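You operate a simulated robot arm through the tools that you are given. There is no shell and no other tool.

Carry out the task below with a simulated robot arm. There is one attempt and no reset: what you move stays moved.

Task
Fill the yellow tray with the white cap, the blue clip and the bag marked SHORT.
Fine: one part a cell, the cap in the middle cell, the bag in the cell by the blocks; clips are in the teal drawer, close it again.

Only the result counts: the job must be done as asked and must still hold three seconds after the hand-in. Knocking over, shifting, dropping, spilling or breaking anything else fails it. Lids that push on must go on centred and level and be pressed home; caps that screw on are set level and turned clockwise until they are tight.

Robot
A 7-joint arm with a three-finger gripper, fixed in place. Base frame: the origin is at the foot of the arm, x ahead of it, y to its left, z up. Readings come in m, rad, newtons and seconds.
With the tool pointing down near the work surface it reaches from about 0.1 to 0.84 m from the base axis. Its first joint turns from -2.897 to 2.897 rad. Payload 2.94 kg.
The TCP is the grasp point between the finger pads, 0.03 m short of the fingertips. In the tool frame z runs along the fingers and y along their closing line. The gripper opens to 0.132 m. The gripper's body begins 0.107 m behind the TCP.
Orientation is told as [roll, pitch, yaw] about the base's x, y, z axes, in that order, counted from this pose: with the fingers straight down and closing along the base's y, the tool's x points along the base's -x, its y along +y and its z along -z.

Tools
- The arm moves only by the tool servo_tool. Its arguments are lists of equal length, an entry for each row: "fingers": the opening, from 0 (shut) to 1 (fully open); "delta_pos": the shift along the tool's x, y, z in m, a list of three; "dr": the turn, a rotation vector about the tool's x, y, z in rad, a list of three. In form: {"fingers": [fingers, ...], "delta_pos": [[dx, dy, dz], ...], "dr": [[rx, ry, rz], ...]}. A call has 1 to 20 rows; each row shifts and turns the commanded pose from where the row before left it, along the tool's axes as they then stand. A row lasts 0.2 s, in which the tool goes at most 0.05 m and 0.15 rad; a call with a longer step from one row to the next is refused whole, and so is a gripper value outside its range. A pose out of reach is approached as far as the arm can. The call stops where the force on the tool passes 90 N (or 10 N more than at its start, if that is more) or the arm is blocked; 0.2 s more then pass. Each finger halts on what it meets, pressing with about 29 N; the grip force reading is that of the motor and also rises with nothing between the fingers. The clock runs only during rows and for 0.2 s after the last one: add rows that do not move to give the fingers time. The reply holds the time, the measured pose of the TCP, the force on the tool along the base axes, the opening and the grip force, in the units named above and with some noise, with the torque about the TCP (base axes, N m) and any sound that the robot's microphone picked up, and new pictures: "pictures" is both (left out), scene, wrist or none.
- Cameras (640 x 400 px; columns grow to the right, rows downward): "scene" is fixed at [0.218, 0.4942, 1.373]; the picture's right is [0.20, -0.98, 0.00], its down [-0.94, -0.19, -0.27] and it looks along [0.27, 0.05, -0.96] (base axes); focal length 214 px, centre (320, 200). "wrist" rides on the gripper at [0.072, 0.003, -0.144] in the tool frame; the picture's right is [-0.04, 1.00, 0.00], its down [-0.88, -0.04, -0.48] and it looks along [-0.47, -0.02, 0.88] (tool axes); focal length 256 px, centre (320, 200). There is no depth. A picture from a camera that has moved, and an enlarged one, comes with that camera's place and axes in the base frame and with its lens. The place of the scene camera against the robot may be out by one fixed shift of up to 0.012 m in any direction.
- raise_lower(by): slides the trunk up (or, below 0, down) by that many m; the arm rides with it, the base frame stays. It gives what a move gives, with no picture.
- enlarge(camera, box): a new picture of the part [left, top, right, bottom] of that camera's present view, enlarged. The clock stands still meanwhile.
- close_job(): hands the job in; it is judged then, once.

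Places have to be worked out from the pictures, the camera data and where the tool is seen. Open the gripper and draw the arm clear of the work before you hand the job in, unless the task says otherwise.

The tools are called after "Call:" by a JSON object that holds its "api" and its "payload". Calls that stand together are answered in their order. servo_tool: Moves the arm, as the interface text tells. Its arguments: {"type":"object","properties":{"fingers":{"type":"array"},"delta_pos":{"type":"array"},"dr":{"type":"array"},"pictures":{"type":"string","enum":["both","scene","wrist","none"]}},"required":["fingers","delta_pos","dr"]} The other tools are called the same way: raise_lower (by) slides the trunk up or down; enlarge (camera, box) takes an enlarged picture of a part of a camera's view; close_job () hands the job in.

At the start:

```text
clock: 0.0
position: [0.5516, 0.1692, 1.0707]
ee_rot: [-0.001, -0.002, 0.001]
contact_force: [0.3, 0.5, 0.3]
wrist_torque: [0.01, 0.03, 0.03]
width: 0.132
grip_force: 0.0
trunk travel left (down, up): [-0.3, 0.24]
```

scene: 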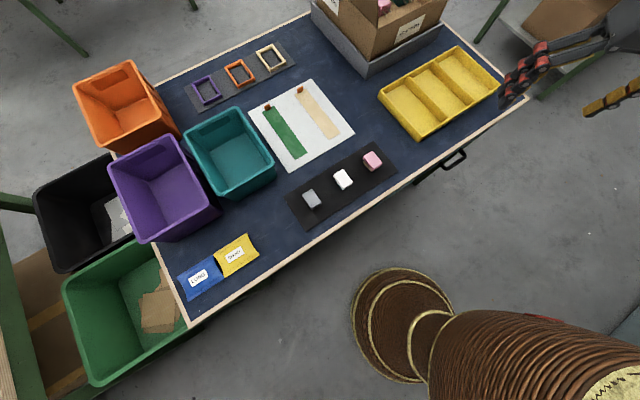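
wrist: 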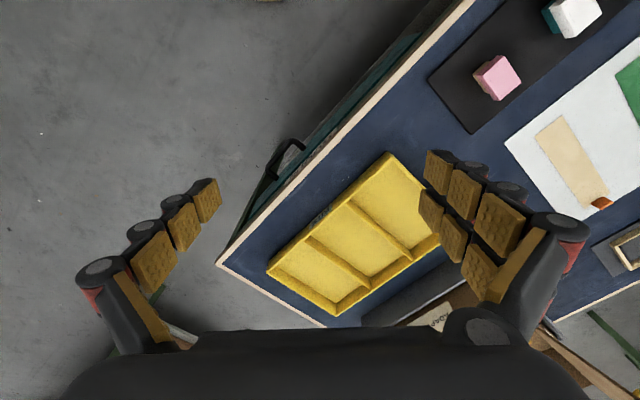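

I'll look closer at the scene before moving: the tray, parts, bags and the drawer handle.

Call:
{"api": "enlarge", "payload": {"camera": "scene", "box": [160, 220, 280, 310]}}

Call:
{"api": "enlarge", "payload": {"camera": "scene", "box": [280, 130, 410, 230]}}

Call:
{"api": "enlarge", "payload": {"camera": "scene", "box": [360, 30, 520, 190]}}

Call:
{"api": "enlarge", "payload": {"camera": "scene", "box": [180, 0, 460, 170]}}

Call:
{"api": "enlarge", "payload": {"camera": "wrist", "box": [200, 0, 640, 330]}}

```text
4.44 times, centred on (220, 265) of scene
camera zoom: at [0.218, 0.4942, 1.373], right [0.2, -0.98, 0.0], down [-0.94, -0.19, -0.27], along [0.27, 0.05, -0.96], focal length 953 px, centre (764, -89)
```

zoom: 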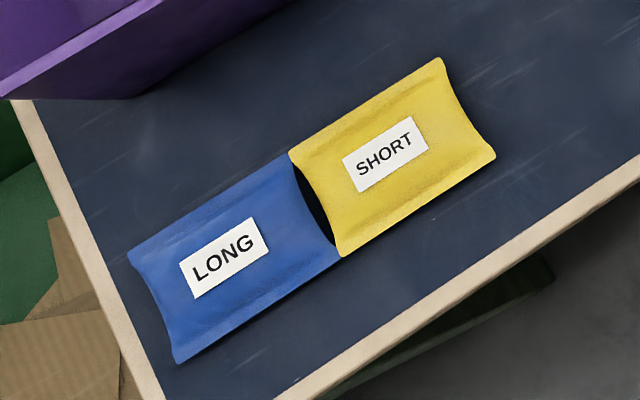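

```text
4.00 times, centred on (345, 180) of scene
camera zoom: at [0.218, 0.4942, 1.373], right [0.2, -0.98, 0.0], down [-0.94, -0.19, -0.27], along [0.27, 0.05, -0.96], focal length 858 px, centre (220, 280)
```

zoom: 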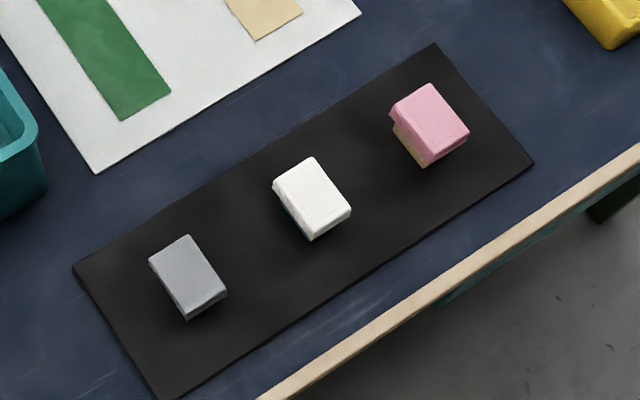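

```text
2.50 times, centred on (440, 110) of scene
camera zoom: at [0.218, 0.4942, 1.373], right [0.2, -0.98, 0.0], down [-0.94, -0.19, -0.27], along [0.27, 0.05, -0.96], focal length 536 px, centre (20, 425)
```

zoom: 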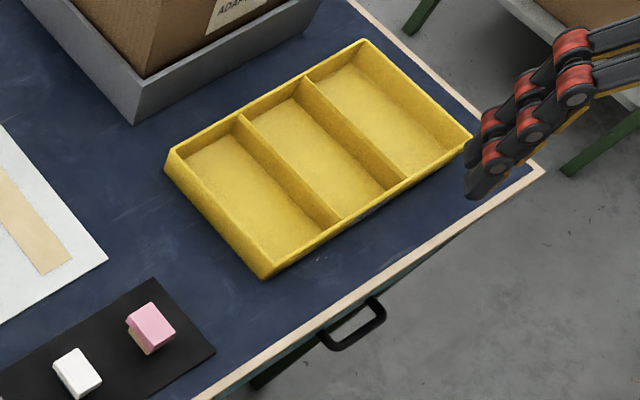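

```text
2.29 times, centred on (320, 85) of scene
camera zoom: at [0.218, 0.4942, 1.373], right [0.2, -0.98, 0.0], down [-0.94, -0.19, -0.27], along [0.27, 0.05, -0.96], focal length 490 px, centre (320, 463)
```

zoom: 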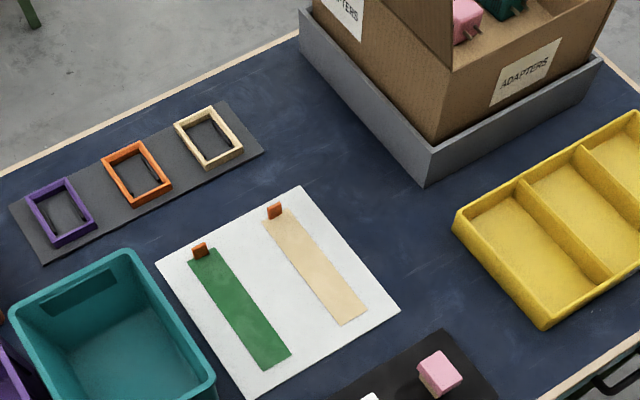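

```text
1.21 times, centred on (420, 165) of wrist
camera zoom: at [0.4782, 0.1724, 1.2153], right [0.04, 1.0, 0.0], down [0.88, -0.04, 0.48], along [0.47, -0.02, -0.88], focal length 310 px, centre (199, 242)
```

zoom: 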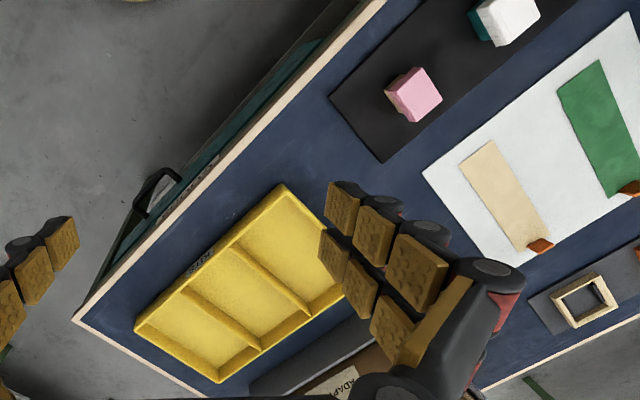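

The table runs at about 45° to the base with its front edge ~0.56 m away. I'll turn the tool 45° and move up to view the blocks from closer with the wrist camera.

Call:
{"api": "servo_tool", "payload": {"fingers": [1, 1, 1, 1, 1, 1, 1, 1, 1, 1, 1, 1, 1, 1], "delta_pos": [[0.03, 0.0271, 0], [0.03, 0.0271, 0], [0.03, 0.0271, 0], [0.03, 0.0271, 0], [0.03, 0.0271, 0], [0.03, 0.0271, 0], [0.03, 0.0271, 0], [0, 0, 0], [0, 0, 0], [0, 0, 0], [0, 0, 0], [0, 0, 0], [0, 0, 0], [0, 0, 0]], "dr": [[0, 0, 0], [0, 0, 0], [0, 0, 0], [0, 0, 0], [0, 0, 0], [0, 0, 0], [0, 0, 0], [0, 0, -0.131], [0, 0, -0.131], [0, 0, -0.131], [0, 0, -0.131], [0, 0, -0.131], [0, 0, -0.131], [0, 0, 0]]}}

```text
clock: 3.0
position: [0.3419, 0.3586, 1.0717]
ee_rot: [-0.001, -0.001, 0.787]
contact_force: [0.1, -0.9, -0.8]
wrist_torque: [-0.02, -0.02, -0.02]
width: 0.1322
grip_force: 0.2
trunk travel left (down, up): [-0.3, 0.24]
camera wrist: at [0.2877, 0.31, 1.2153], right [-0.68, 0.74, 0.0], down [0.65, 0.6, 0.48], along [0.35, 0.32, -0.88], focal length 256 px, centre (320, 200)
```

scene: 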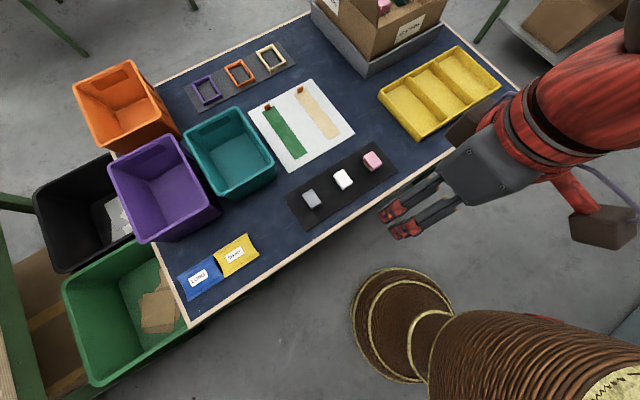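
wrist: 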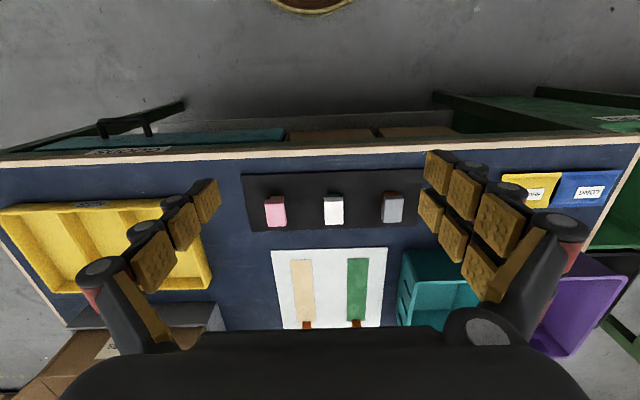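

Call:
{"api": "enlarge", "payload": {"camera": "wrist", "box": [0, 80, 320, 260]}}

Call:
{"api": "enlarge", "payload": {"camera": "wrist", "box": [240, 160, 420, 270]}}

Call:
{"api": "enlarge", "payload": {"camera": "wrist", "box": [420, 80, 640, 230]}}

```text
2.00 times, centred on (160, 170) of wrist
camera zoom: at [0.2877, 0.31, 1.2153], right [-0.68, 0.74, 0.0], down [0.65, 0.6, 0.48], along [0.35, 0.32, -0.88], focal length 512 px, centre (640, 260)
```

zoom: 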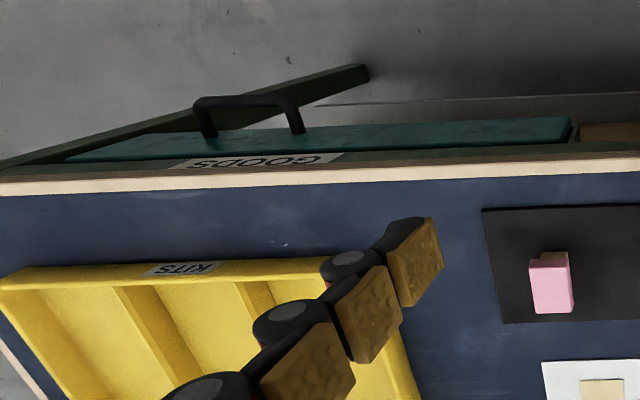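

```text
3.56 times, centred on (330, 215) of wrist
camera zoom: at [0.2877, 0.31, 1.2153], right [-0.68, 0.74, 0.0], down [0.65, 0.6, 0.48], along [0.35, 0.32, -0.88], focal length 910 px, centre (284, 147)
```

zoom: 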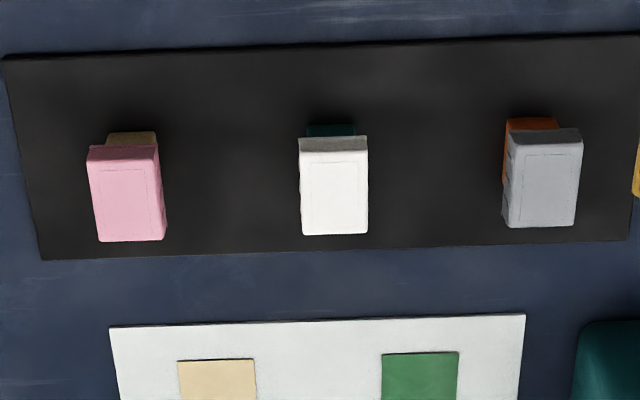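

```text
2.67 times, centred on (530, 155) of wrist
camera zoom: at [0.2877, 0.31, 1.2153], right [-0.68, 0.74, 0.0], down [0.65, 0.6, 0.48], along [0.35, 0.32, -0.88], focal length 683 px, centre (-240, 320)
```

zoom: 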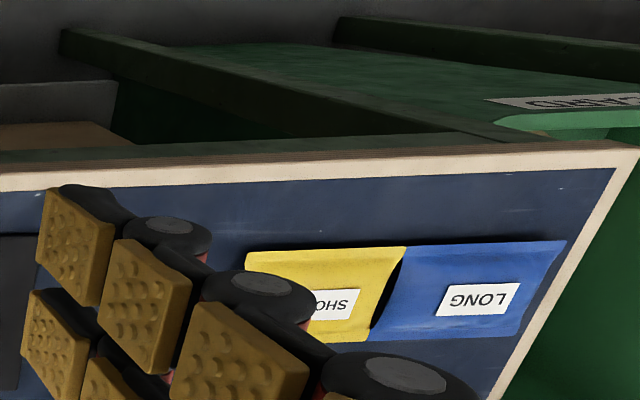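

The white cap sits on a narrower teal block, aligned with the table at about (0.44, 0.48). I'll lower and tilt for a side view of the blocks to see how cap and block fit.

Call:
{"api": "servo_tool", "payload": {"fingers": [1, 1, 1, 1, 1, 1, 1, 1], "delta_pos": [[0.015, 0, 0.04], [0.015, 0, 0.04], [0.015, 0, 0.04], [0.015, 0, 0.03], [0, 0, 0], [0, 0, 0], [0, 0, 0], [0, 0, 0]], "dr": [[0, 0, 0], [0, 0, 0], [0, 0, 0], [0, 0, 0], [0, -0.15, 0], [0, -0.15, 0], [0, -0.15, 0], [0, 0, 0]]}}

```text
clock: 4.8
position: [0.2969, 0.316, 0.9215]
ee_rot: [0.001, -0.449, 0.786]
contact_force: [-0.7, -1.7, -1.0]
wrist_torque: [0.16, -0.14, 0.05]
width: 0.1321
grip_force: 0.1
trunk travel left (down, up): [-0.3, 0.24]
camera wrist: at [0.204, 0.2279, 1.0194], right [-0.68, 0.73, 0.02], down [0.44, 0.39, 0.81], along [0.59, 0.56, -0.59], focal length 256 px, centre (320, 200)
```

scene: 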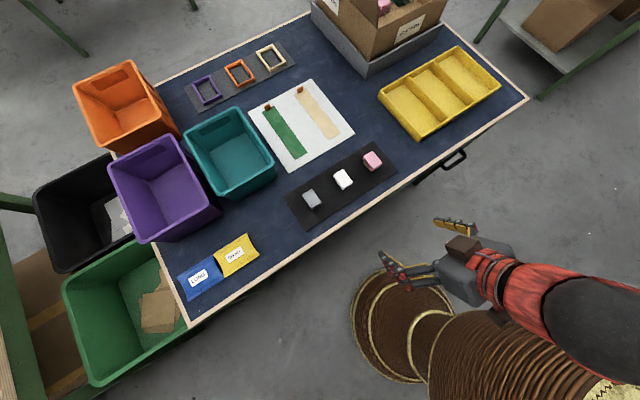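
wrist: 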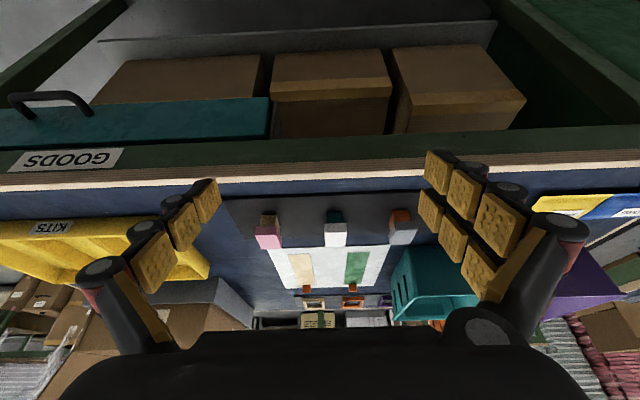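

Call:
{"api": "enlarge", "payload": {"camera": "wrist", "box": [230, 190, 430, 320]}}

Call:
{"api": "enlarge", "payload": {"camera": "wrist", "box": [0, 60, 300, 250]}}

```text
3.08 times, centred on (330, 255) of wrist
camera zoom: at [0.204, 0.2279, 1.0194], right [-0.68, 0.73, 0.02], down [0.44, 0.39, 0.81], along [0.59, 0.56, -0.59], focal length 788 px, centre (289, 31)
```

zoom: 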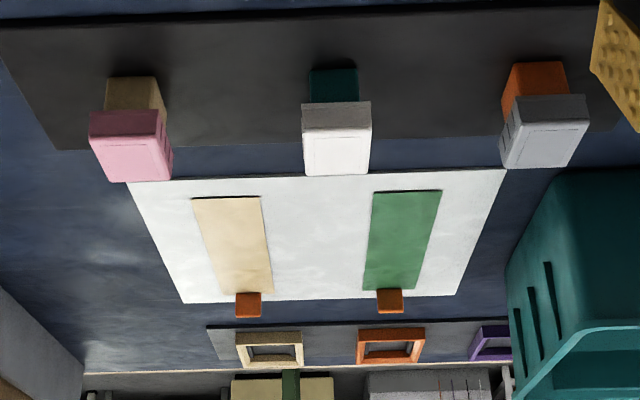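

```text
2.11 times, centred on (150, 155) of wrist
camera zoom: at [0.204, 0.2279, 1.0194], right [-0.68, 0.73, 0.02], down [0.44, 0.39, 0.81], along [0.59, 0.56, -0.59], focal length 539 px, centre (678, 295)
```

zoom: 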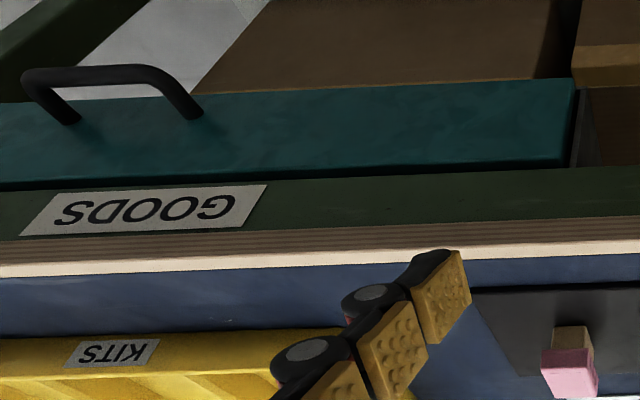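

Blocks: narrow colored body with a wider cap (~0.034 × 0.045 m). The drawer handle is a bar along the table edge near (0.66, 0.07, 0.645), sticking out ~0.035 m. I'll move sideways along the edge to view it close up.

Call:
{"api": "servo_tool", "payload": {"fingers": [1, 1, 1, 1, 1, 1, 1, 1, 1, 1, 1, 1], "delta_pos": [[0, 0, 0], [0, 0, 0], [0, -0.048, 0], [0, -0.048, 0], [0, -0.048, 0], [0, -0.048, 0], [0, -0.048, 0], [0, -0.048, 0], [0, -0.048, 0], [0, -0.048, 0], [0, -0.047, 0], [0, 0, 0]], "dr": [[0, 0.12, 0], [0, 0.13, 0], [0, 0, 0], [0, 0, 0], [0, 0, 0], [0, 0, 0], [0, 0, 0], [0, 0, 0], [0, 0, 0], [0, 0, 0], [0, 0, 0], [0, 0, 0]]}}

```text
clock: 7.4
position: [0.6052, 0.0114, 0.9217]
ee_rot: [0.001, -0.199, 0.786]
contact_force: [0.4, 0.5, 0.1]
wrist_torque: [0.03, 0.01, -0.01]
width: 0.1321
grip_force: 0.1
trunk travel left (down, up): [-0.3, 0.24]
camera wrist: at [0.5325, -0.0564, 1.0493], right [-0.68, 0.74, 0.01], down [0.57, 0.52, 0.64], along [0.47, 0.44, -0.77], focal length 256 px, centre (320, 200)
```

scene: 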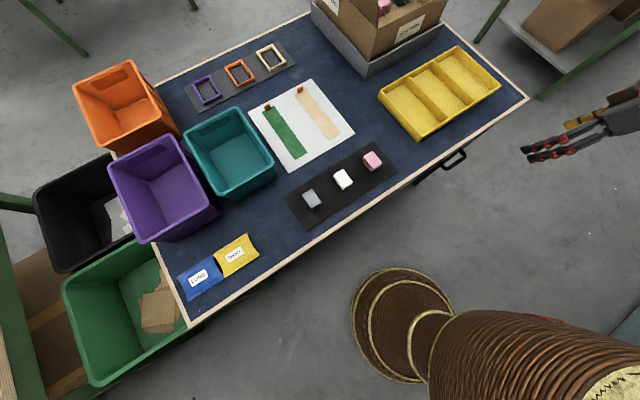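
wrist: 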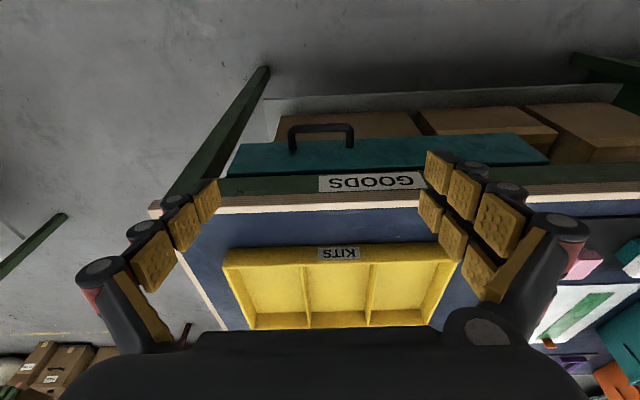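

Call:
{"api": "enlarge", "payload": {"camera": "wrist", "box": [220, 100, 440, 240]}}

Call:
{"api": "enlarge", "payload": {"camera": "wrist", "box": [200, 220, 480, 340]}}

```text
2.86 times, centred on (330, 170) of wrist
camera zoom: at [0.5325, -0.0564, 1.0493], right [-0.68, 0.74, 0.01], down [0.57, 0.52, 0.64], along [0.47, 0.44, -0.77], focal length 731 px, centre (291, 286)
```

zoom: 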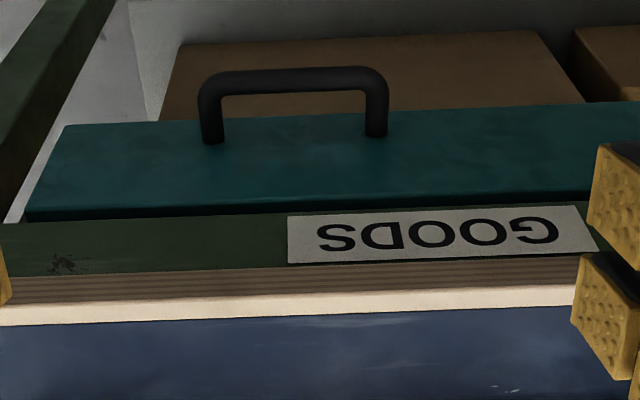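

```text
2.29 times, centred on (340, 280) of wrist
camera zoom: at [0.5325, -0.0564, 1.0493], right [-0.68, 0.74, 0.01], down [0.57, 0.52, 0.64], along [0.47, 0.44, -0.77], focal length 585 px, centre (274, 17)
```

zoom: 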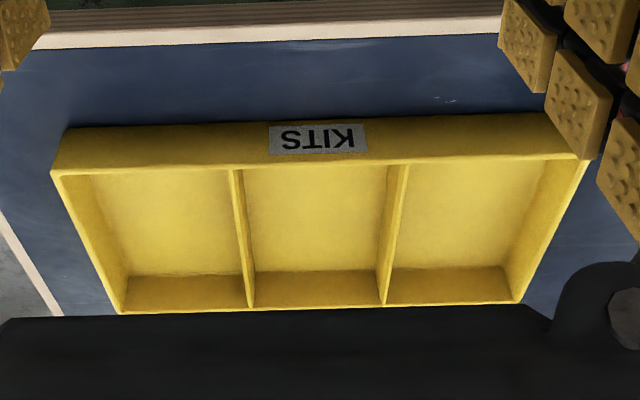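

Handle bar is ~0.013 m thick, 0.10 m long, around n≈0.517 m from base toward the table. I'll descend closer (fingers still outside the table edge) for a precise look before hooking it from above.

Call:
{"api": "servo_tool", "payload": {"fingers": [1, 1, 1, 1, 1], "delta_pos": [[0, 0, 0], [-0.0097, 0, 0.0421], [-0.0097, 0, 0.0421], [-0.0097, 0, 0.0421], [0, 0, 0]], "dr": [[0, 0.08, 0], [0, 0, 0], [0, 0, 0], [0, 0, 0], [0, 0, 0]]}}

Call:
{"api": "enlarge", "payload": {"camera": "wrist", "box": [200, 120, 440, 260]}}

```text
clock: 8.6
position: [0.6334, 0.0422, 0.7964]
ee_rot: [-0.001, -0.12, 0.785]
contact_force: [0.7, -0.7, -0.6]
wrist_torque: [0.01, 0.02, 0.0]
width: 0.1319
grip_force: 0.1
out of reach, approached as far as the arm can: row 2
trunk travel left (down, up): [-0.3, 0.24]
camera wrist: at [0.5668, -0.0184, 0.9305], right [-0.68, 0.74, 0.01], down [0.6, 0.55, 0.58], along [0.42, 0.39, -0.82], focal length 256 px, centre (320, 200)
```

scene: 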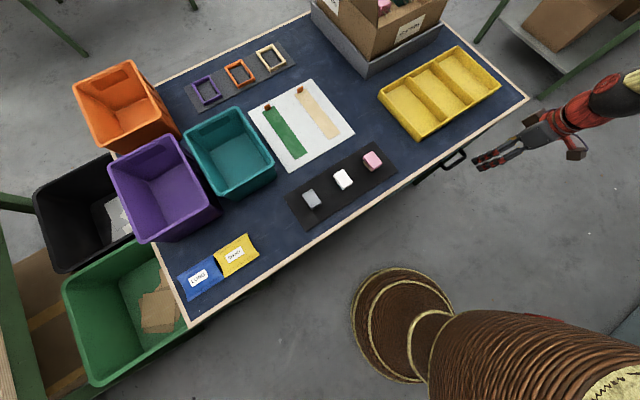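
wrist: 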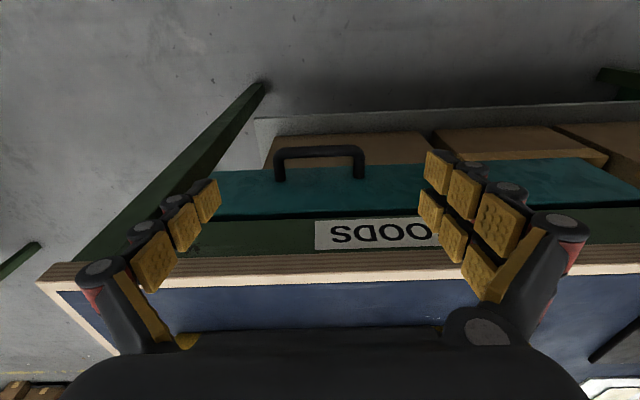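

```text
2.67 times, centred on (320, 190) of wrist
camera zoom: at [0.5668, -0.0184, 0.9305], right [-0.68, 0.74, 0.01], down [0.6, 0.55, 0.58], along [0.42, 0.39, -0.82], focal length 683 px, centre (320, 227)
```

zoom: 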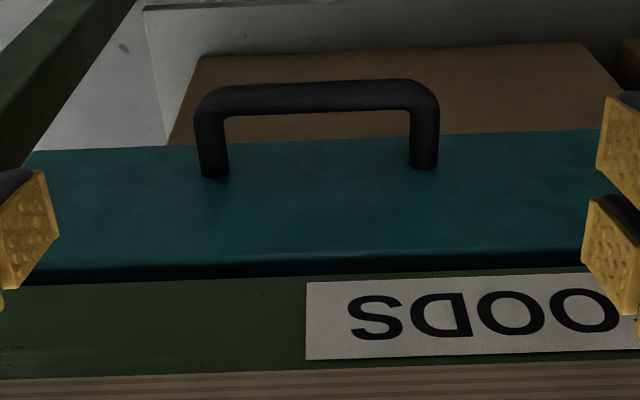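

The reading is good; the bar is at about n≈0.513, z≈0.655. I'll come down just in front of the bar to get better parallax on its height.

Call:
{"api": "servo_tool", "payload": {"fingers": [1, 1, 1, 1], "delta_pos": [[-0.002, 0, 0.038], [-0.002, 0, 0.038], [-0.002, 0, 0.038], [0, 0, 0]], "dr": [[0, 0, 0], [0, 0, 0], [0, 0, 0], [0, 0, 0]]}}

Call:
{"api": "enlarge", "payload": {"camera": "wrist", "box": [200, 140, 440, 290]}}

```text
clock: 9.6
position: [0.6453, 0.0584, 0.6815]
ee_rot: [0.0, -0.12, 0.785]
contact_force: [0.5, 0.4, -0.5]
wrist_torque: [-0.02, 0.01, 0.01]
width: 0.1318
grip_force: 0.0
trunk travel left (down, up): [-0.3, 0.24]
camera wrist: at [0.5793, -0.0027, 0.8163], right [-0.68, 0.74, 0.01], down [0.6, 0.55, 0.58], along [0.42, 0.39, -0.82], focal length 256 px, centre (320, 200)
```

scene: 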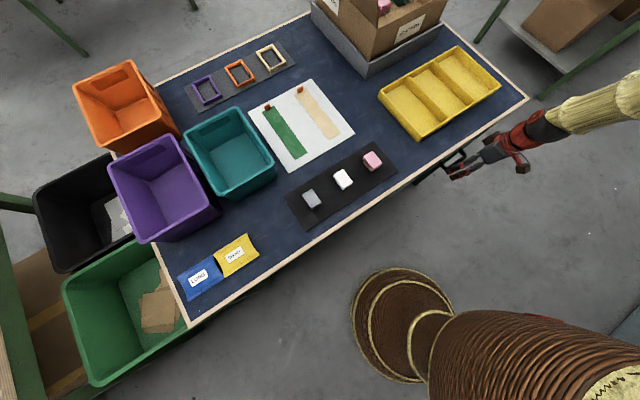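
wrist: 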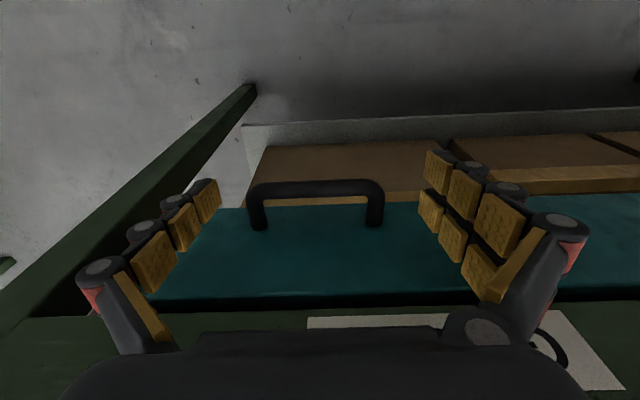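

```text
2.67 times, centred on (320, 215) of wrist
camera zoom: at [0.5793, -0.0027, 0.8163], right [-0.68, 0.74, 0.01], down [0.6, 0.55, 0.58], along [0.42, 0.39, -0.82], focal length 683 px, centre (320, 160)
```

zoom: 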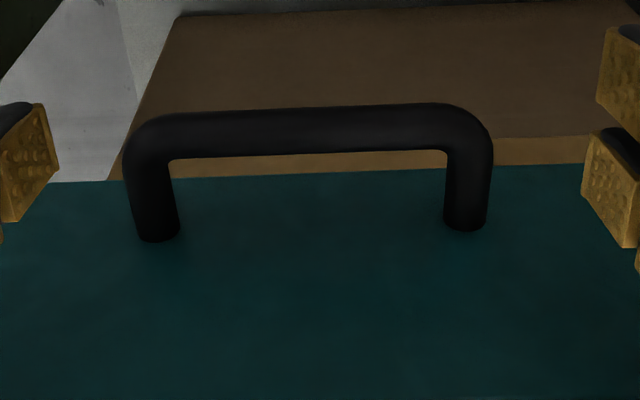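

Parallax from three views puts the bar at n≈0.5165, z≈0.645 and the drawer face at n≈0.556, leaving a gap of ~0.033 m. I'll rise above the bar, shut the fingers, and move over the gap.

Call:
{"api": "servo_tool", "payload": {"fingers": [1, 1, 0, 0, 0, 0, 0, 0, 0, 0, 0, 0, 0], "delta_pos": [[-0.0032, 0, -0.0266], [-0.0032, 0, -0.0266], [0, 0, 0], [0, 0, 0], [0, 0, 0], [0, 0, 0], [0, 0, 0], [0, 0, 0], [0, 0, 0], [0, 0, 0], [-0.02, 0, 0.0024], [-0.02, 0, 0.0024], [0, 0, 0]], "dr": [[0, 0, 0], [0, 0, 0], [0, 0, 0], [0, 0, 0], [0, 0, 0], [0, 0, 0], [0, 0, 0], [0, 0, 0], [0, 0, 0], [0, 0, 0], [0, 0, 0], [0, 0, 0], [0, 0, 0]]}}

Call:
{"api": "enlarge", "payload": {"camera": "wrist", "box": [200, 110, 440, 260]}}

Call:
{"api": "enlarge", "payload": {"camera": "scene", "box": [400, 100, 560, 210]}}

```text
clock: 12.4
position: [0.6676, 0.0816, 0.735]
ee_rot: [0.007, -0.12, 0.785]
contact_force: [-15.3, -39.2, 1.5]
wrist_torque: [-0.77, 0.42, -0.3]
width: 0.0
grip_force: 28.9
trunk travel left (down, up): [-0.3, 0.24]
camera wrist: at [0.6021, 0.02, 0.8698], right [-0.68, 0.74, 0.01], down [0.61, 0.55, 0.58], along [0.42, 0.4, -0.82], focal length 256 px, centre (320, 200)
```

scene: 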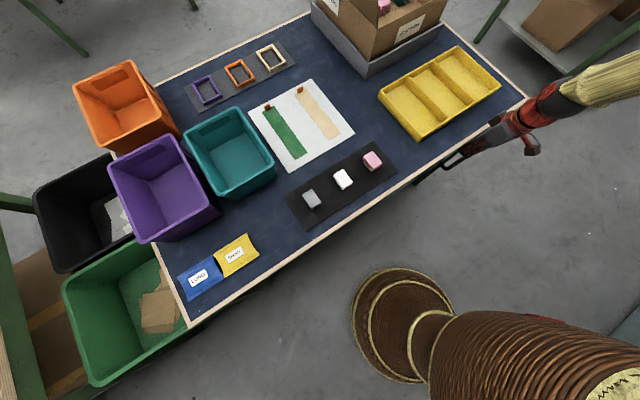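
wrist: 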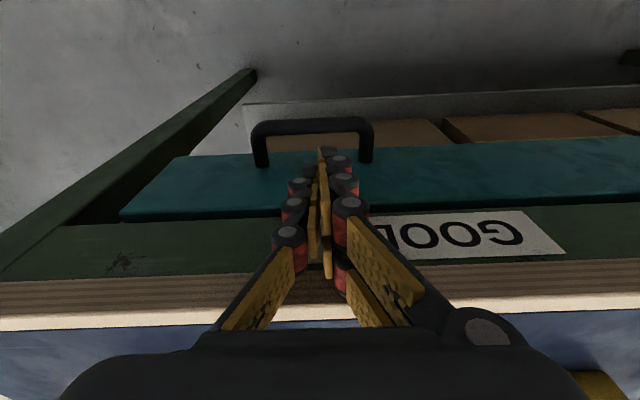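

```text
2.67 times, centred on (320, 185) of wrist
camera zoom: at [0.6021, 0.02, 0.8698], right [-0.68, 0.74, 0.01], down [0.61, 0.55, 0.58], along [0.42, 0.4, -0.82], focal length 683 px, centre (320, 240)
```

zoom: 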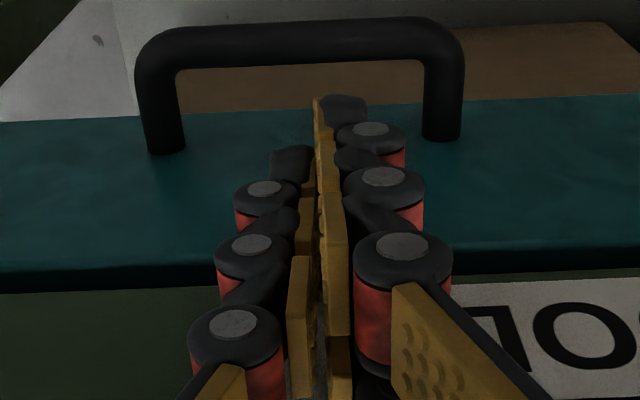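

```text
3.64 times, centred on (480, 155) of scene
camera zoom: at [0.218, 0.4942, 1.373], right [0.2, -0.98, 0.0], down [-0.94, -0.19, -0.27], along [0.27, 0.05, -0.96], focal length 780 px, centre (-262, 364)
```

zoom: 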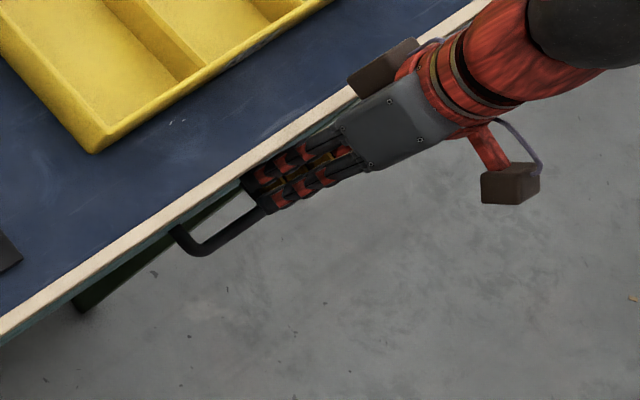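

The fingers are touching something (~40 N at the apron) so the vertical hook is too tight. I'll back off, and instead rotate the tool 90° and pitch it so the fingers can grip the bar from the front, closing above and below it.

Call:
{"api": "servo_tool", "payload": {"fingers": [0, 0, 0, 0, 0.3, 0.3, 0.3, 0.3, 0.3, 0.3, 0.3, 0.3, 0.3, 0.3, 0.3, 0.3], "delta_pos": [[0.0303, 0, -0.02], [0.0303, 0, -0.02], [0.0303, 0, -0.02], [0.0303, 0, -0.02], [0, 0, 0], [0, 0, 0], [0, 0, 0], [0, 0, 0], [0, 0, 0], [0, 0, 0], [0, 0, 0], [0, 0, 0], [0, 0, 0], [0, 0, 0], [0, 0, 0], [0, 0, 0]], "dr": [[0, 0, 0], [0, 0, 0], [0, 0, 0], [0, 0, 0], [0, 0, 0.1428], [0, 0, 0.1428], [0, 0, 0.1428], [0, 0, 0.1428], [0, 0, 0.1428], [0, 0, 0.1428], [0, 0, 0.1428], [0, 0, 0.1428], [0, 0, 0.1428], [0, 0, 0.1428], [0, 0, 0.1428], [0, 0, 0]]}}

```text
clock: 15.8
position: [0.5526, -0.0047, 0.7864]
ee_rot: [0.121, -0.002, -0.786]
contact_force: [-0.9, -0.7, 0.4]
wrist_torque: [0.0, -0.03, 0.0]
width: 0.0394
grip_force: 0.1
out of reach, approached as far as the arm can: row 13, 14
trunk travel left (down, up): [-0.3, 0.24]
camera wrist: at [0.4913, 0.0362, 0.9298], right [0.73, 0.67, 0.12], down [0.55, -0.69, 0.47], along [0.4, -0.28, -0.88], focal length 256 px, centre (320, 200)
```

scene: 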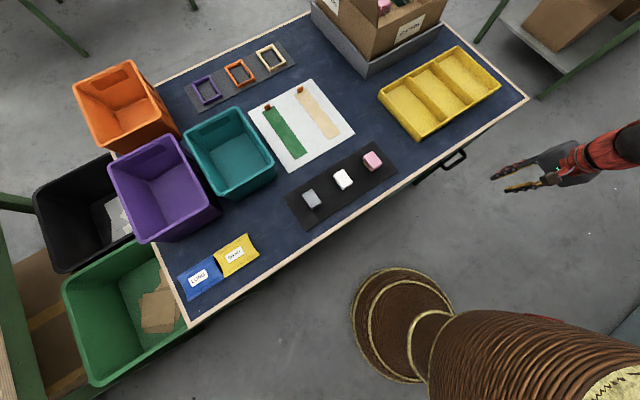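
wrist: 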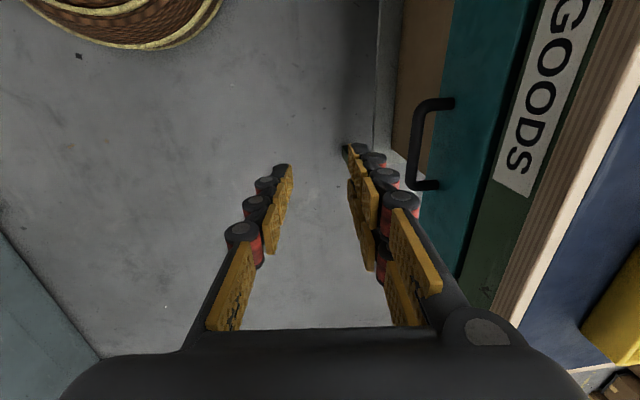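

Now at n=0.387 with the tool rotated, and the handle is visible. I'll pitch the tool to ~35° below horizontal facing the drawer.

Call:
{"api": "servo_tool", "payload": {"fingers": [0.3, 0.3, 0.3, 0.3, 0.3, 0.3, 0.3], "delta_pos": [[0, 0, 0], [0, 0, 0], [0, 0, 0], [0, 0, 0], [0, 0, 0], [0, 0, 0], [0, 0, 0]], "dr": [[-0.14, 0, 0], [-0.14, 0, 0], [-0.14, 0, 0], [-0.14, 0, 0], [-0.14, 0, 0], [-0.14, 0, 0], [0, 0, 0]]}}

```text
clock: 17.4
position: [0.5463, -0.0022, 0.7859]
ee_rot: [0.878, 0.022, -0.782]
contact_force: [-0.3, -0.5, -0.3]
wrist_torque: [0.01, -0.02, -0.02]
width: 0.0396
grip_force: 0.1
out of reach, approached as far as the arm can: row 1
trunk travel left (down, up): [-0.3, 0.24]
camera wrist: at [0.4207, -0.0299, 0.882], right [0.49, 0.41, 0.77], down [0.35, -0.9, 0.25], along [0.8, 0.15, -0.59], focal length 256 px, centre (320, 200)
```

scene: 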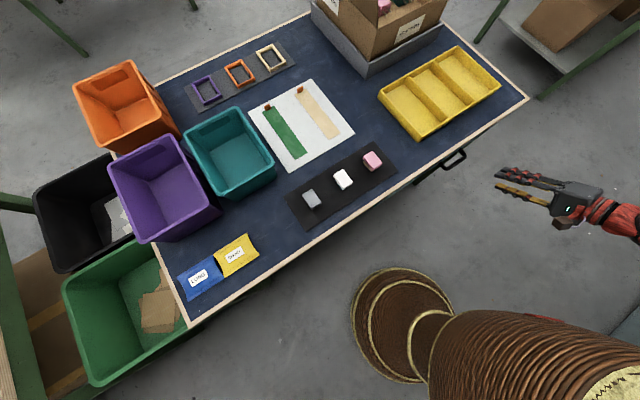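
wrist: 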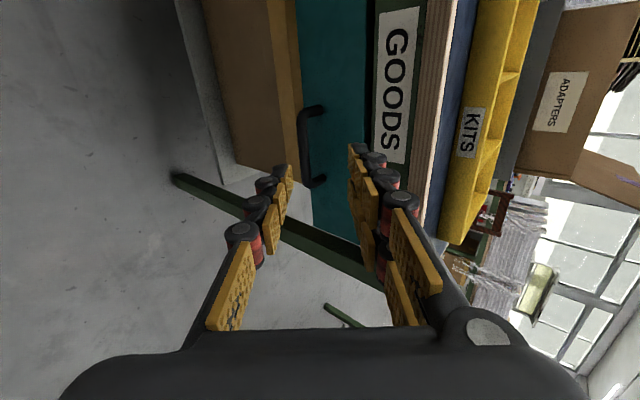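

Call:
{"api": "enlarge", "payload": {"camera": "wrist", "box": [220, 70, 440, 230]}}

```text
2.50 times, centred on (330, 150) of wrist
camera zoom: at [0.4207, -0.0299, 0.882], right [0.49, 0.41, 0.77], down [0.35, -0.9, 0.25], along [0.8, 0.15, -0.59], focal length 640 px, centre (295, 325)
```

zoom: 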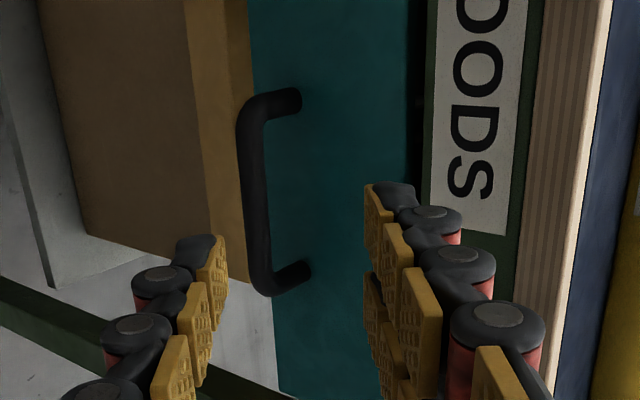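

The bar is confirmed at n≈0.5175, z≈0.645 by all views. I'll lower the trunk by 0.1 m so the arm isn't near its limits for this low forward pose.

Call:
{"api": "raise_lower", "payload": {"by": -0.1}}

```text
clock: 18.7
position: [0.5471, -0.0012, 0.6854]
ee_rot: [0.875, 0.023, -0.782]
contact_force: [0.1, 0.1, 0.1]
wrist_torque: [0.0, -0.01, 0.01]
width: 0.0396
grip_force: 0.0
trunk travel left (down, up): [-0.2, 0.34]
```

Call:
{"api": "servo_tool", "payload": {"fingers": [0.3, 0.3, 0.3], "delta_pos": [[-0.0135, 0.0265, 0.0294], [-0.0135, 0.0265, 0.0294], [0, 0, 0]], "dr": [[0, 0, 0], [0, 0, 0], [0, 0, 0]]}}

Call:
{"api": "enlarge", "payload": {"camera": "wrist", "box": [200, 80, 440, 230]}}

```text
clock: 19.5
position: [0.6228, 0.0358, 0.69]
ee_rot: [0.876, 0.022, -0.783]
contact_force: [-0.3, -0.7, 0.6]
wrist_torque: [0.01, 0.03, 0.01]
width: 0.0398
grip_force: 0.1
trunk travel left (down, up): [-0.2, 0.34]
camera wrist: at [0.496, 0.0074, 0.7858], right [0.49, 0.41, 0.77], down [0.35, -0.9, 0.25], along [0.79, 0.15, -0.59], focal length 256 px, centre (320, 200)
```

scene: 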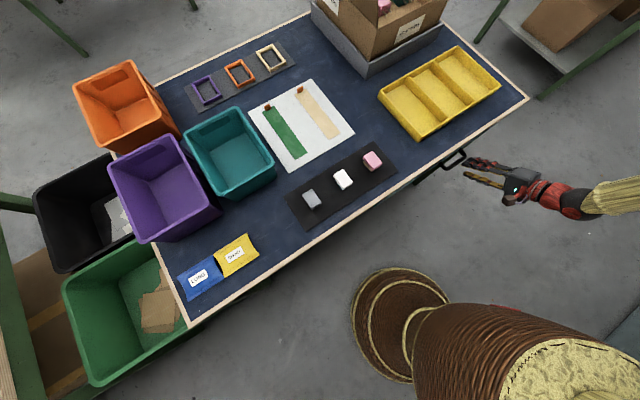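
wrist: 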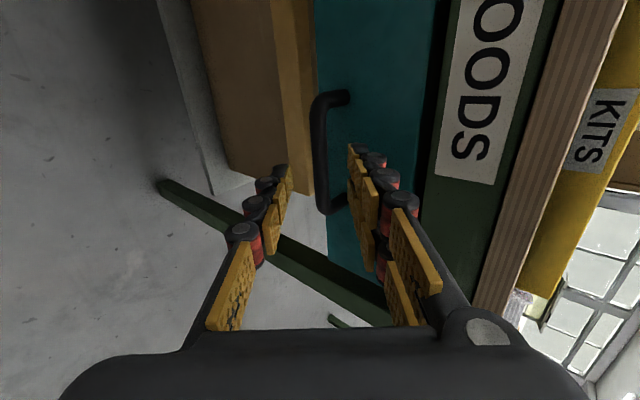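

```text
2.67 times, centred on (320, 155) of wrist
camera zoom: at [0.496, 0.0074, 0.7858], right [0.49, 0.41, 0.77], down [0.35, -0.9, 0.25], along [0.79, 0.15, -0.59], focal length 683 px, centre (320, 320)
```

zoom: 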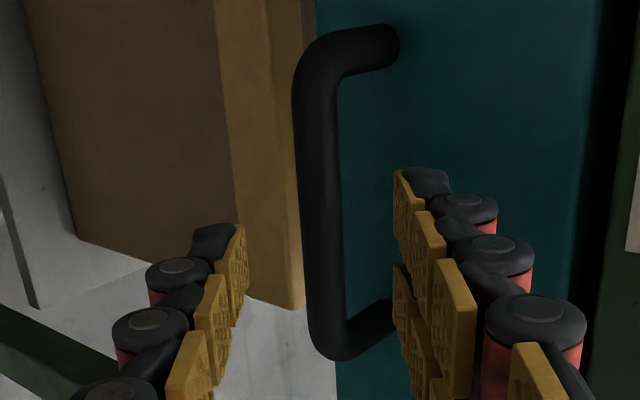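

Bar lies between the open fingers. I'll advance ~5 cm along the tool axis so the bar sits between the fingertips.

Call:
{"api": "servo_tool", "payload": {"fingers": [0.3, 0.3, 0.3, 0.3], "delta_pos": [[0, -0.0005, 0.017], [0, -0.0005, 0.017], [0, -0.0004, 0.0166], [0, 0, 0]], "dr": [[0, 0, 0], [0, 0, 0], [0, 0, 0], [0, 0, 0]]}}

Call:
{"api": "enlarge", "payload": {"camera": "wrist", "box": [200, 80, 440, 230]}}

```text
clock: 20.5
position: [0.6479, 0.0622, 0.6546]
ee_rot: [0.877, 0.023, -0.782]
contact_force: [0.3, -0.6, 0.3]
wrist_torque: [-0.01, -0.02, 0.0]
width: 0.0396
grip_force: 0.0
trunk travel left (down, up): [-0.2, 0.34]
camera wrist: at [0.5219, 0.035, 0.751], right [0.49, 0.41, 0.77], down [0.35, -0.9, 0.25], along [0.79, 0.15, -0.59], focal length 256 px, centre (320, 200)
```

scene: 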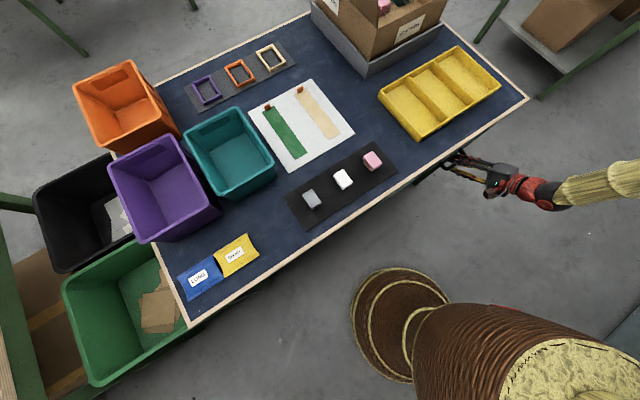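
wrist: 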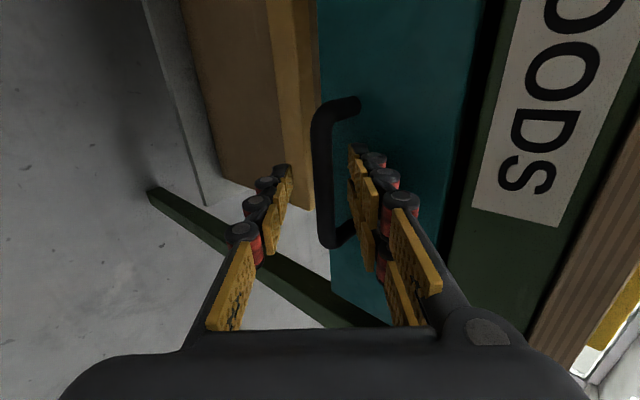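

```text
2.67 times, centred on (320, 155) of wrist
camera zoom: at [0.5219, 0.035, 0.751], right [0.49, 0.41, 0.77], down [0.35, -0.9, 0.25], along [0.79, 0.15, -0.59], focal length 683 px, centre (320, 320)
```

zoom: 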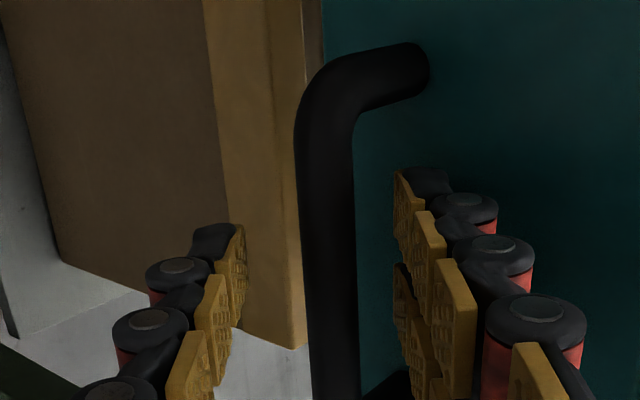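

No contact; the bar lies between the fingers. Closing on it.

Call:
{"api": "servo_tool", "payload": {"fingers": [0, 0, 0, 0, 0], "delta_pos": [[0, 0, 0], [0, 0, 0], [0, 0, 0], [0, 0, 0], [0, 0, 0]], "dr": [[0, 0, 0], [0, 0, 0], [0, 0, 0], [0, 0, 0], [0, 0, 0]], "pictures": "wrist"}}

```text
clock: 21.7
position: [0.6485, 0.0628, 0.6564]
ee_rot: [0.877, 0.022, -0.781]
contact_force: [0.2, 3.8, 17.0]
wrist_torque: [0.35, -0.1, 0.64]
width: 0.0131
grip_force: 39.5
trunk travel left (down, up): [-0.2, 0.34]
camera wrist: at [0.522, 0.0349, 0.7524], right [0.49, 0.41, 0.77], down [0.35, -0.9, 0.26], along [0.8, 0.15, -0.59], focal length 256 px, centre (320, 200)
```

wrist: 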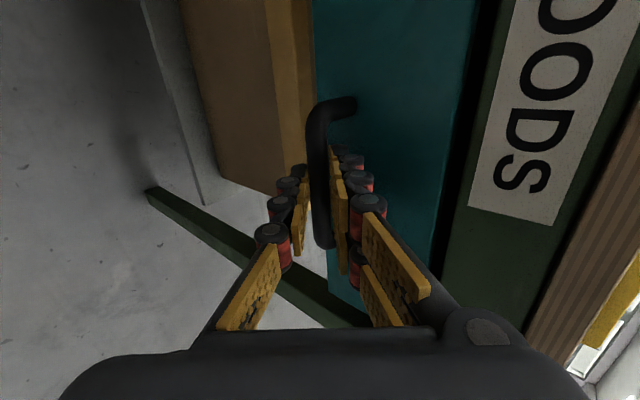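

Gripped: width 0.0131 m matches the bar. Pulling the drawer straight out toward the base.

Call:
{"api": "servo_tool", "payload": {"fingers": [0, 0, 0, 0, 0], "delta_pos": [[0, -0.0128, -0.0154], [0, -0.0128, -0.0154], [0, -0.0128, -0.0154], [0, -0.0128, -0.0154], [0, 0, 0]], "dr": [[0, 0, 0], [0, 0, 0], [0, 0, 0], [0, 0, 0], [0, 0, 0]]}}

```text
clock: 22.9
position: [0.5924, 0.0061, 0.655]
ee_rot: [0.877, 0.023, -0.782]
contact_force: [-2.2, 0.1, 25.5]
wrist_torque: [0.02, -0.48, 0.15]
width: 0.0129
grip_force: 39.7
trunk travel left (down, up): [-0.2, 0.34]
camera wrist: at [0.4651, -0.0219, 0.7526], right [0.49, 0.41, 0.77], down [0.35, -0.9, 0.26], along [0.8, 0.15, -0.59], focal length 256 px, centre (320, 200)
```

scene: 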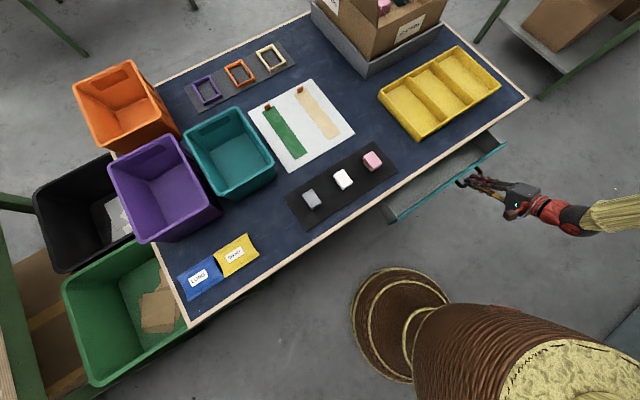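
wrist: 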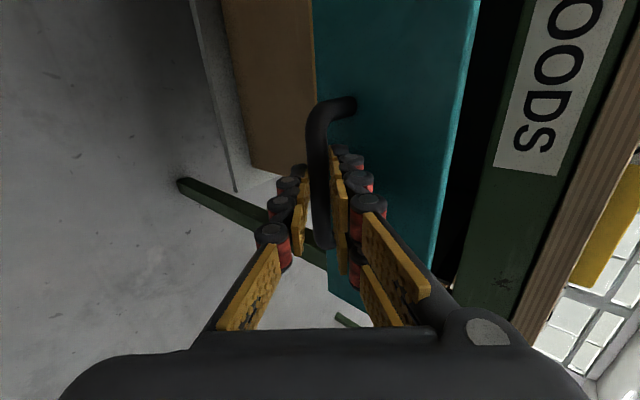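

Drawer is sliding out smoothly. Pulling further.

Call:
{"api": "servo_tool", "payload": {"fingers": [0, 0, 0, 0, 0, 0], "delta_pos": [[0, -0.0123, -0.0158], [0, -0.0123, -0.0158], [0, -0.0124, -0.0157], [0, -0.0124, -0.0157], [0, -0.0124, -0.0157], [0, 0, 0]], "dr": [[0, 0, 0], [0, 0, 0], [0, 0, 0], [0, 0, 0], [0, 0, 0], [0, 0, 0]]}}

Call:
{"api": "enlarge", "payload": {"camera": "scene", "box": [360, 110, 540, 240]}}

```text
clock: 24.3
position: [0.5197, -0.0678, 0.6564]
ee_rot: [0.875, 0.024, -0.782]
contact_force: [1.1, -3.5, 5.8]
wrist_torque: [-0.56, -0.57, -0.24]
width: 0.0134
grip_force: 39.6
trunk travel left (down, up): [-0.2, 0.34]
camera wrist: at [0.393, -0.0942, 0.753], right [0.5, 0.41, 0.77], down [0.35, -0.9, 0.25], along [0.79, 0.14, -0.59], focal length 256 px, centre (320, 200)
```

scene: 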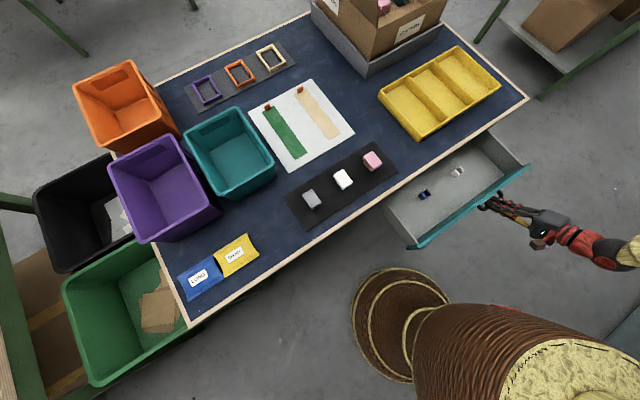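
wrist: 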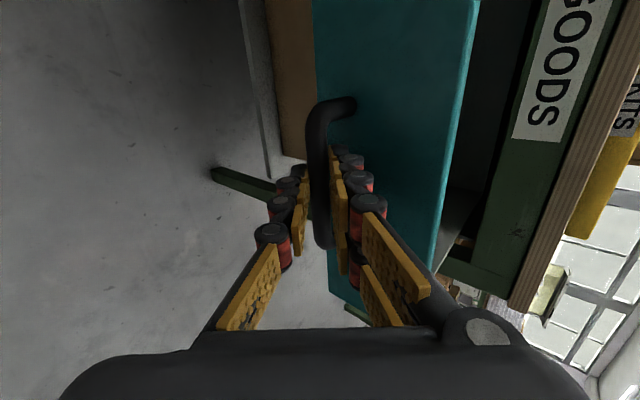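

```text
3.08 times, centred on (450, 175) of scene
camera zoom: at [0.218, 0.4942, 1.373], right [0.2, -0.98, 0.0], down [-0.94, -0.19, -0.27], along [0.27, 0.05, -0.96], focal length 660 px, centre (-80, 277)
```

zoom: 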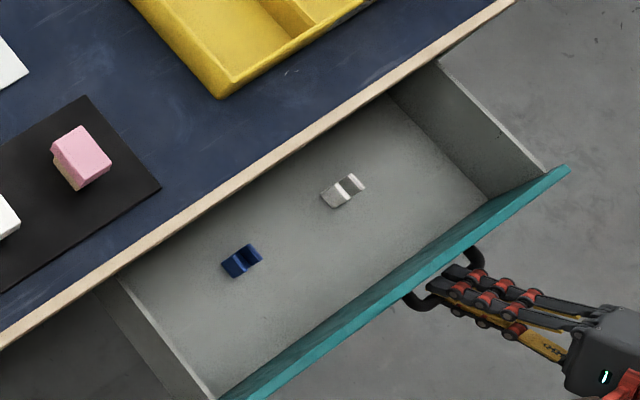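

The drawer is open ~0.18 m, showing a blue clip and a grey one. I'll pull ~4 cm more for clearance from the table edge.

Call:
{"api": "servo_tool", "payload": {"fingers": [0, 0, 0, 0], "delta_pos": [[0, -0.0085, -0.0103], [0, -0.0085, -0.0103], [0, -0.0085, -0.0103], [0, 0, 0]], "dr": [[0, 0, 0], [0, 0, 0], [0, 0, 0], [0, 0, 0]], "pictures": "scene"}}

```text
clock: 25.3
position: [0.4933, -0.093, 0.656]
ee_rot: [0.872, 0.027, -0.782]
contact_force: [1.1, -3.4, -16.9]
wrist_torque: [-0.63, -0.21, 0.04]
width: 0.0131
grip_force: 39.8
trunk travel left (down, up): [-0.2, 0.34]
```

scene: 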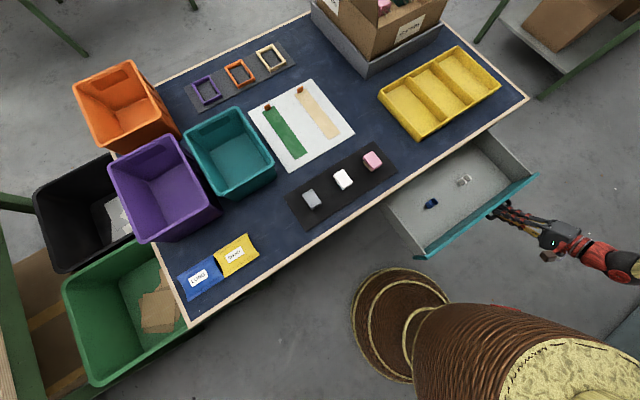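

Drawer open ~0.22 m. Releasing the handle and retreating back and up.

Call:
{"api": "servo_tool", "payload": {"fingers": [0.3, 0.3, 0.3, 0.3, 0.3, 0.3, 0.3, 0.3, 0.3, 0.3, 0.3], "delta_pos": [[0, 0, 0], [0, 0, 0], [0, 0, 0], [0, 0, -0.02], [0, 0, -0.03], [0, 0, -0.03], [0, 0.029, -0.024], [0, 0.029, -0.024], [0, 0.029, -0.024], [0, 0.029, -0.024], [0, 0, 0]], "dr": [[0, 0, 0], [0, 0, 0], [0, 0, 0], [0, 0, 0], [0, 0, 0], [0, 0, 0], [0, 0, 0], [0, 0, 0], [0, 0, 0], [0, 0, 0], [0, 0, 0]]}}

```text
clock: 27.7
position: [0.453, -0.1396, 0.8604]
ee_rot: [0.876, 0.021, -0.783]
contact_force: [-0.6, -0.1, 0.2]
wrist_torque: [-0.03, 0.0, 0.02]
width: 0.04
grip_force: 0.0
trunk travel left (down, up): [-0.2, 0.34]
camera wrist: at [0.3271, -0.1675, 0.9569], right [0.49, 0.41, 0.77], down [0.35, -0.9, 0.25], along [0.79, 0.15, -0.59], focal length 256 px, centre (320, 200)
```

scene: 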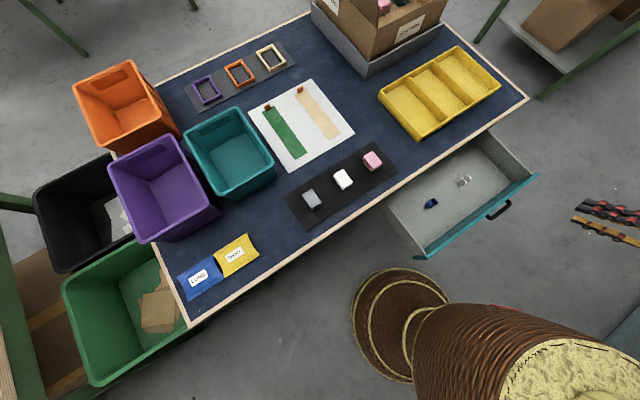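
wrist: 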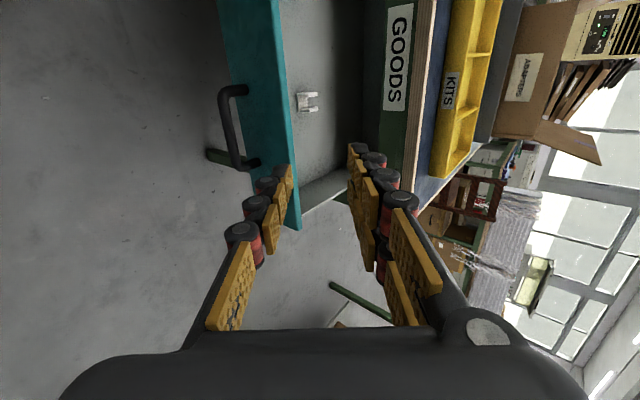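

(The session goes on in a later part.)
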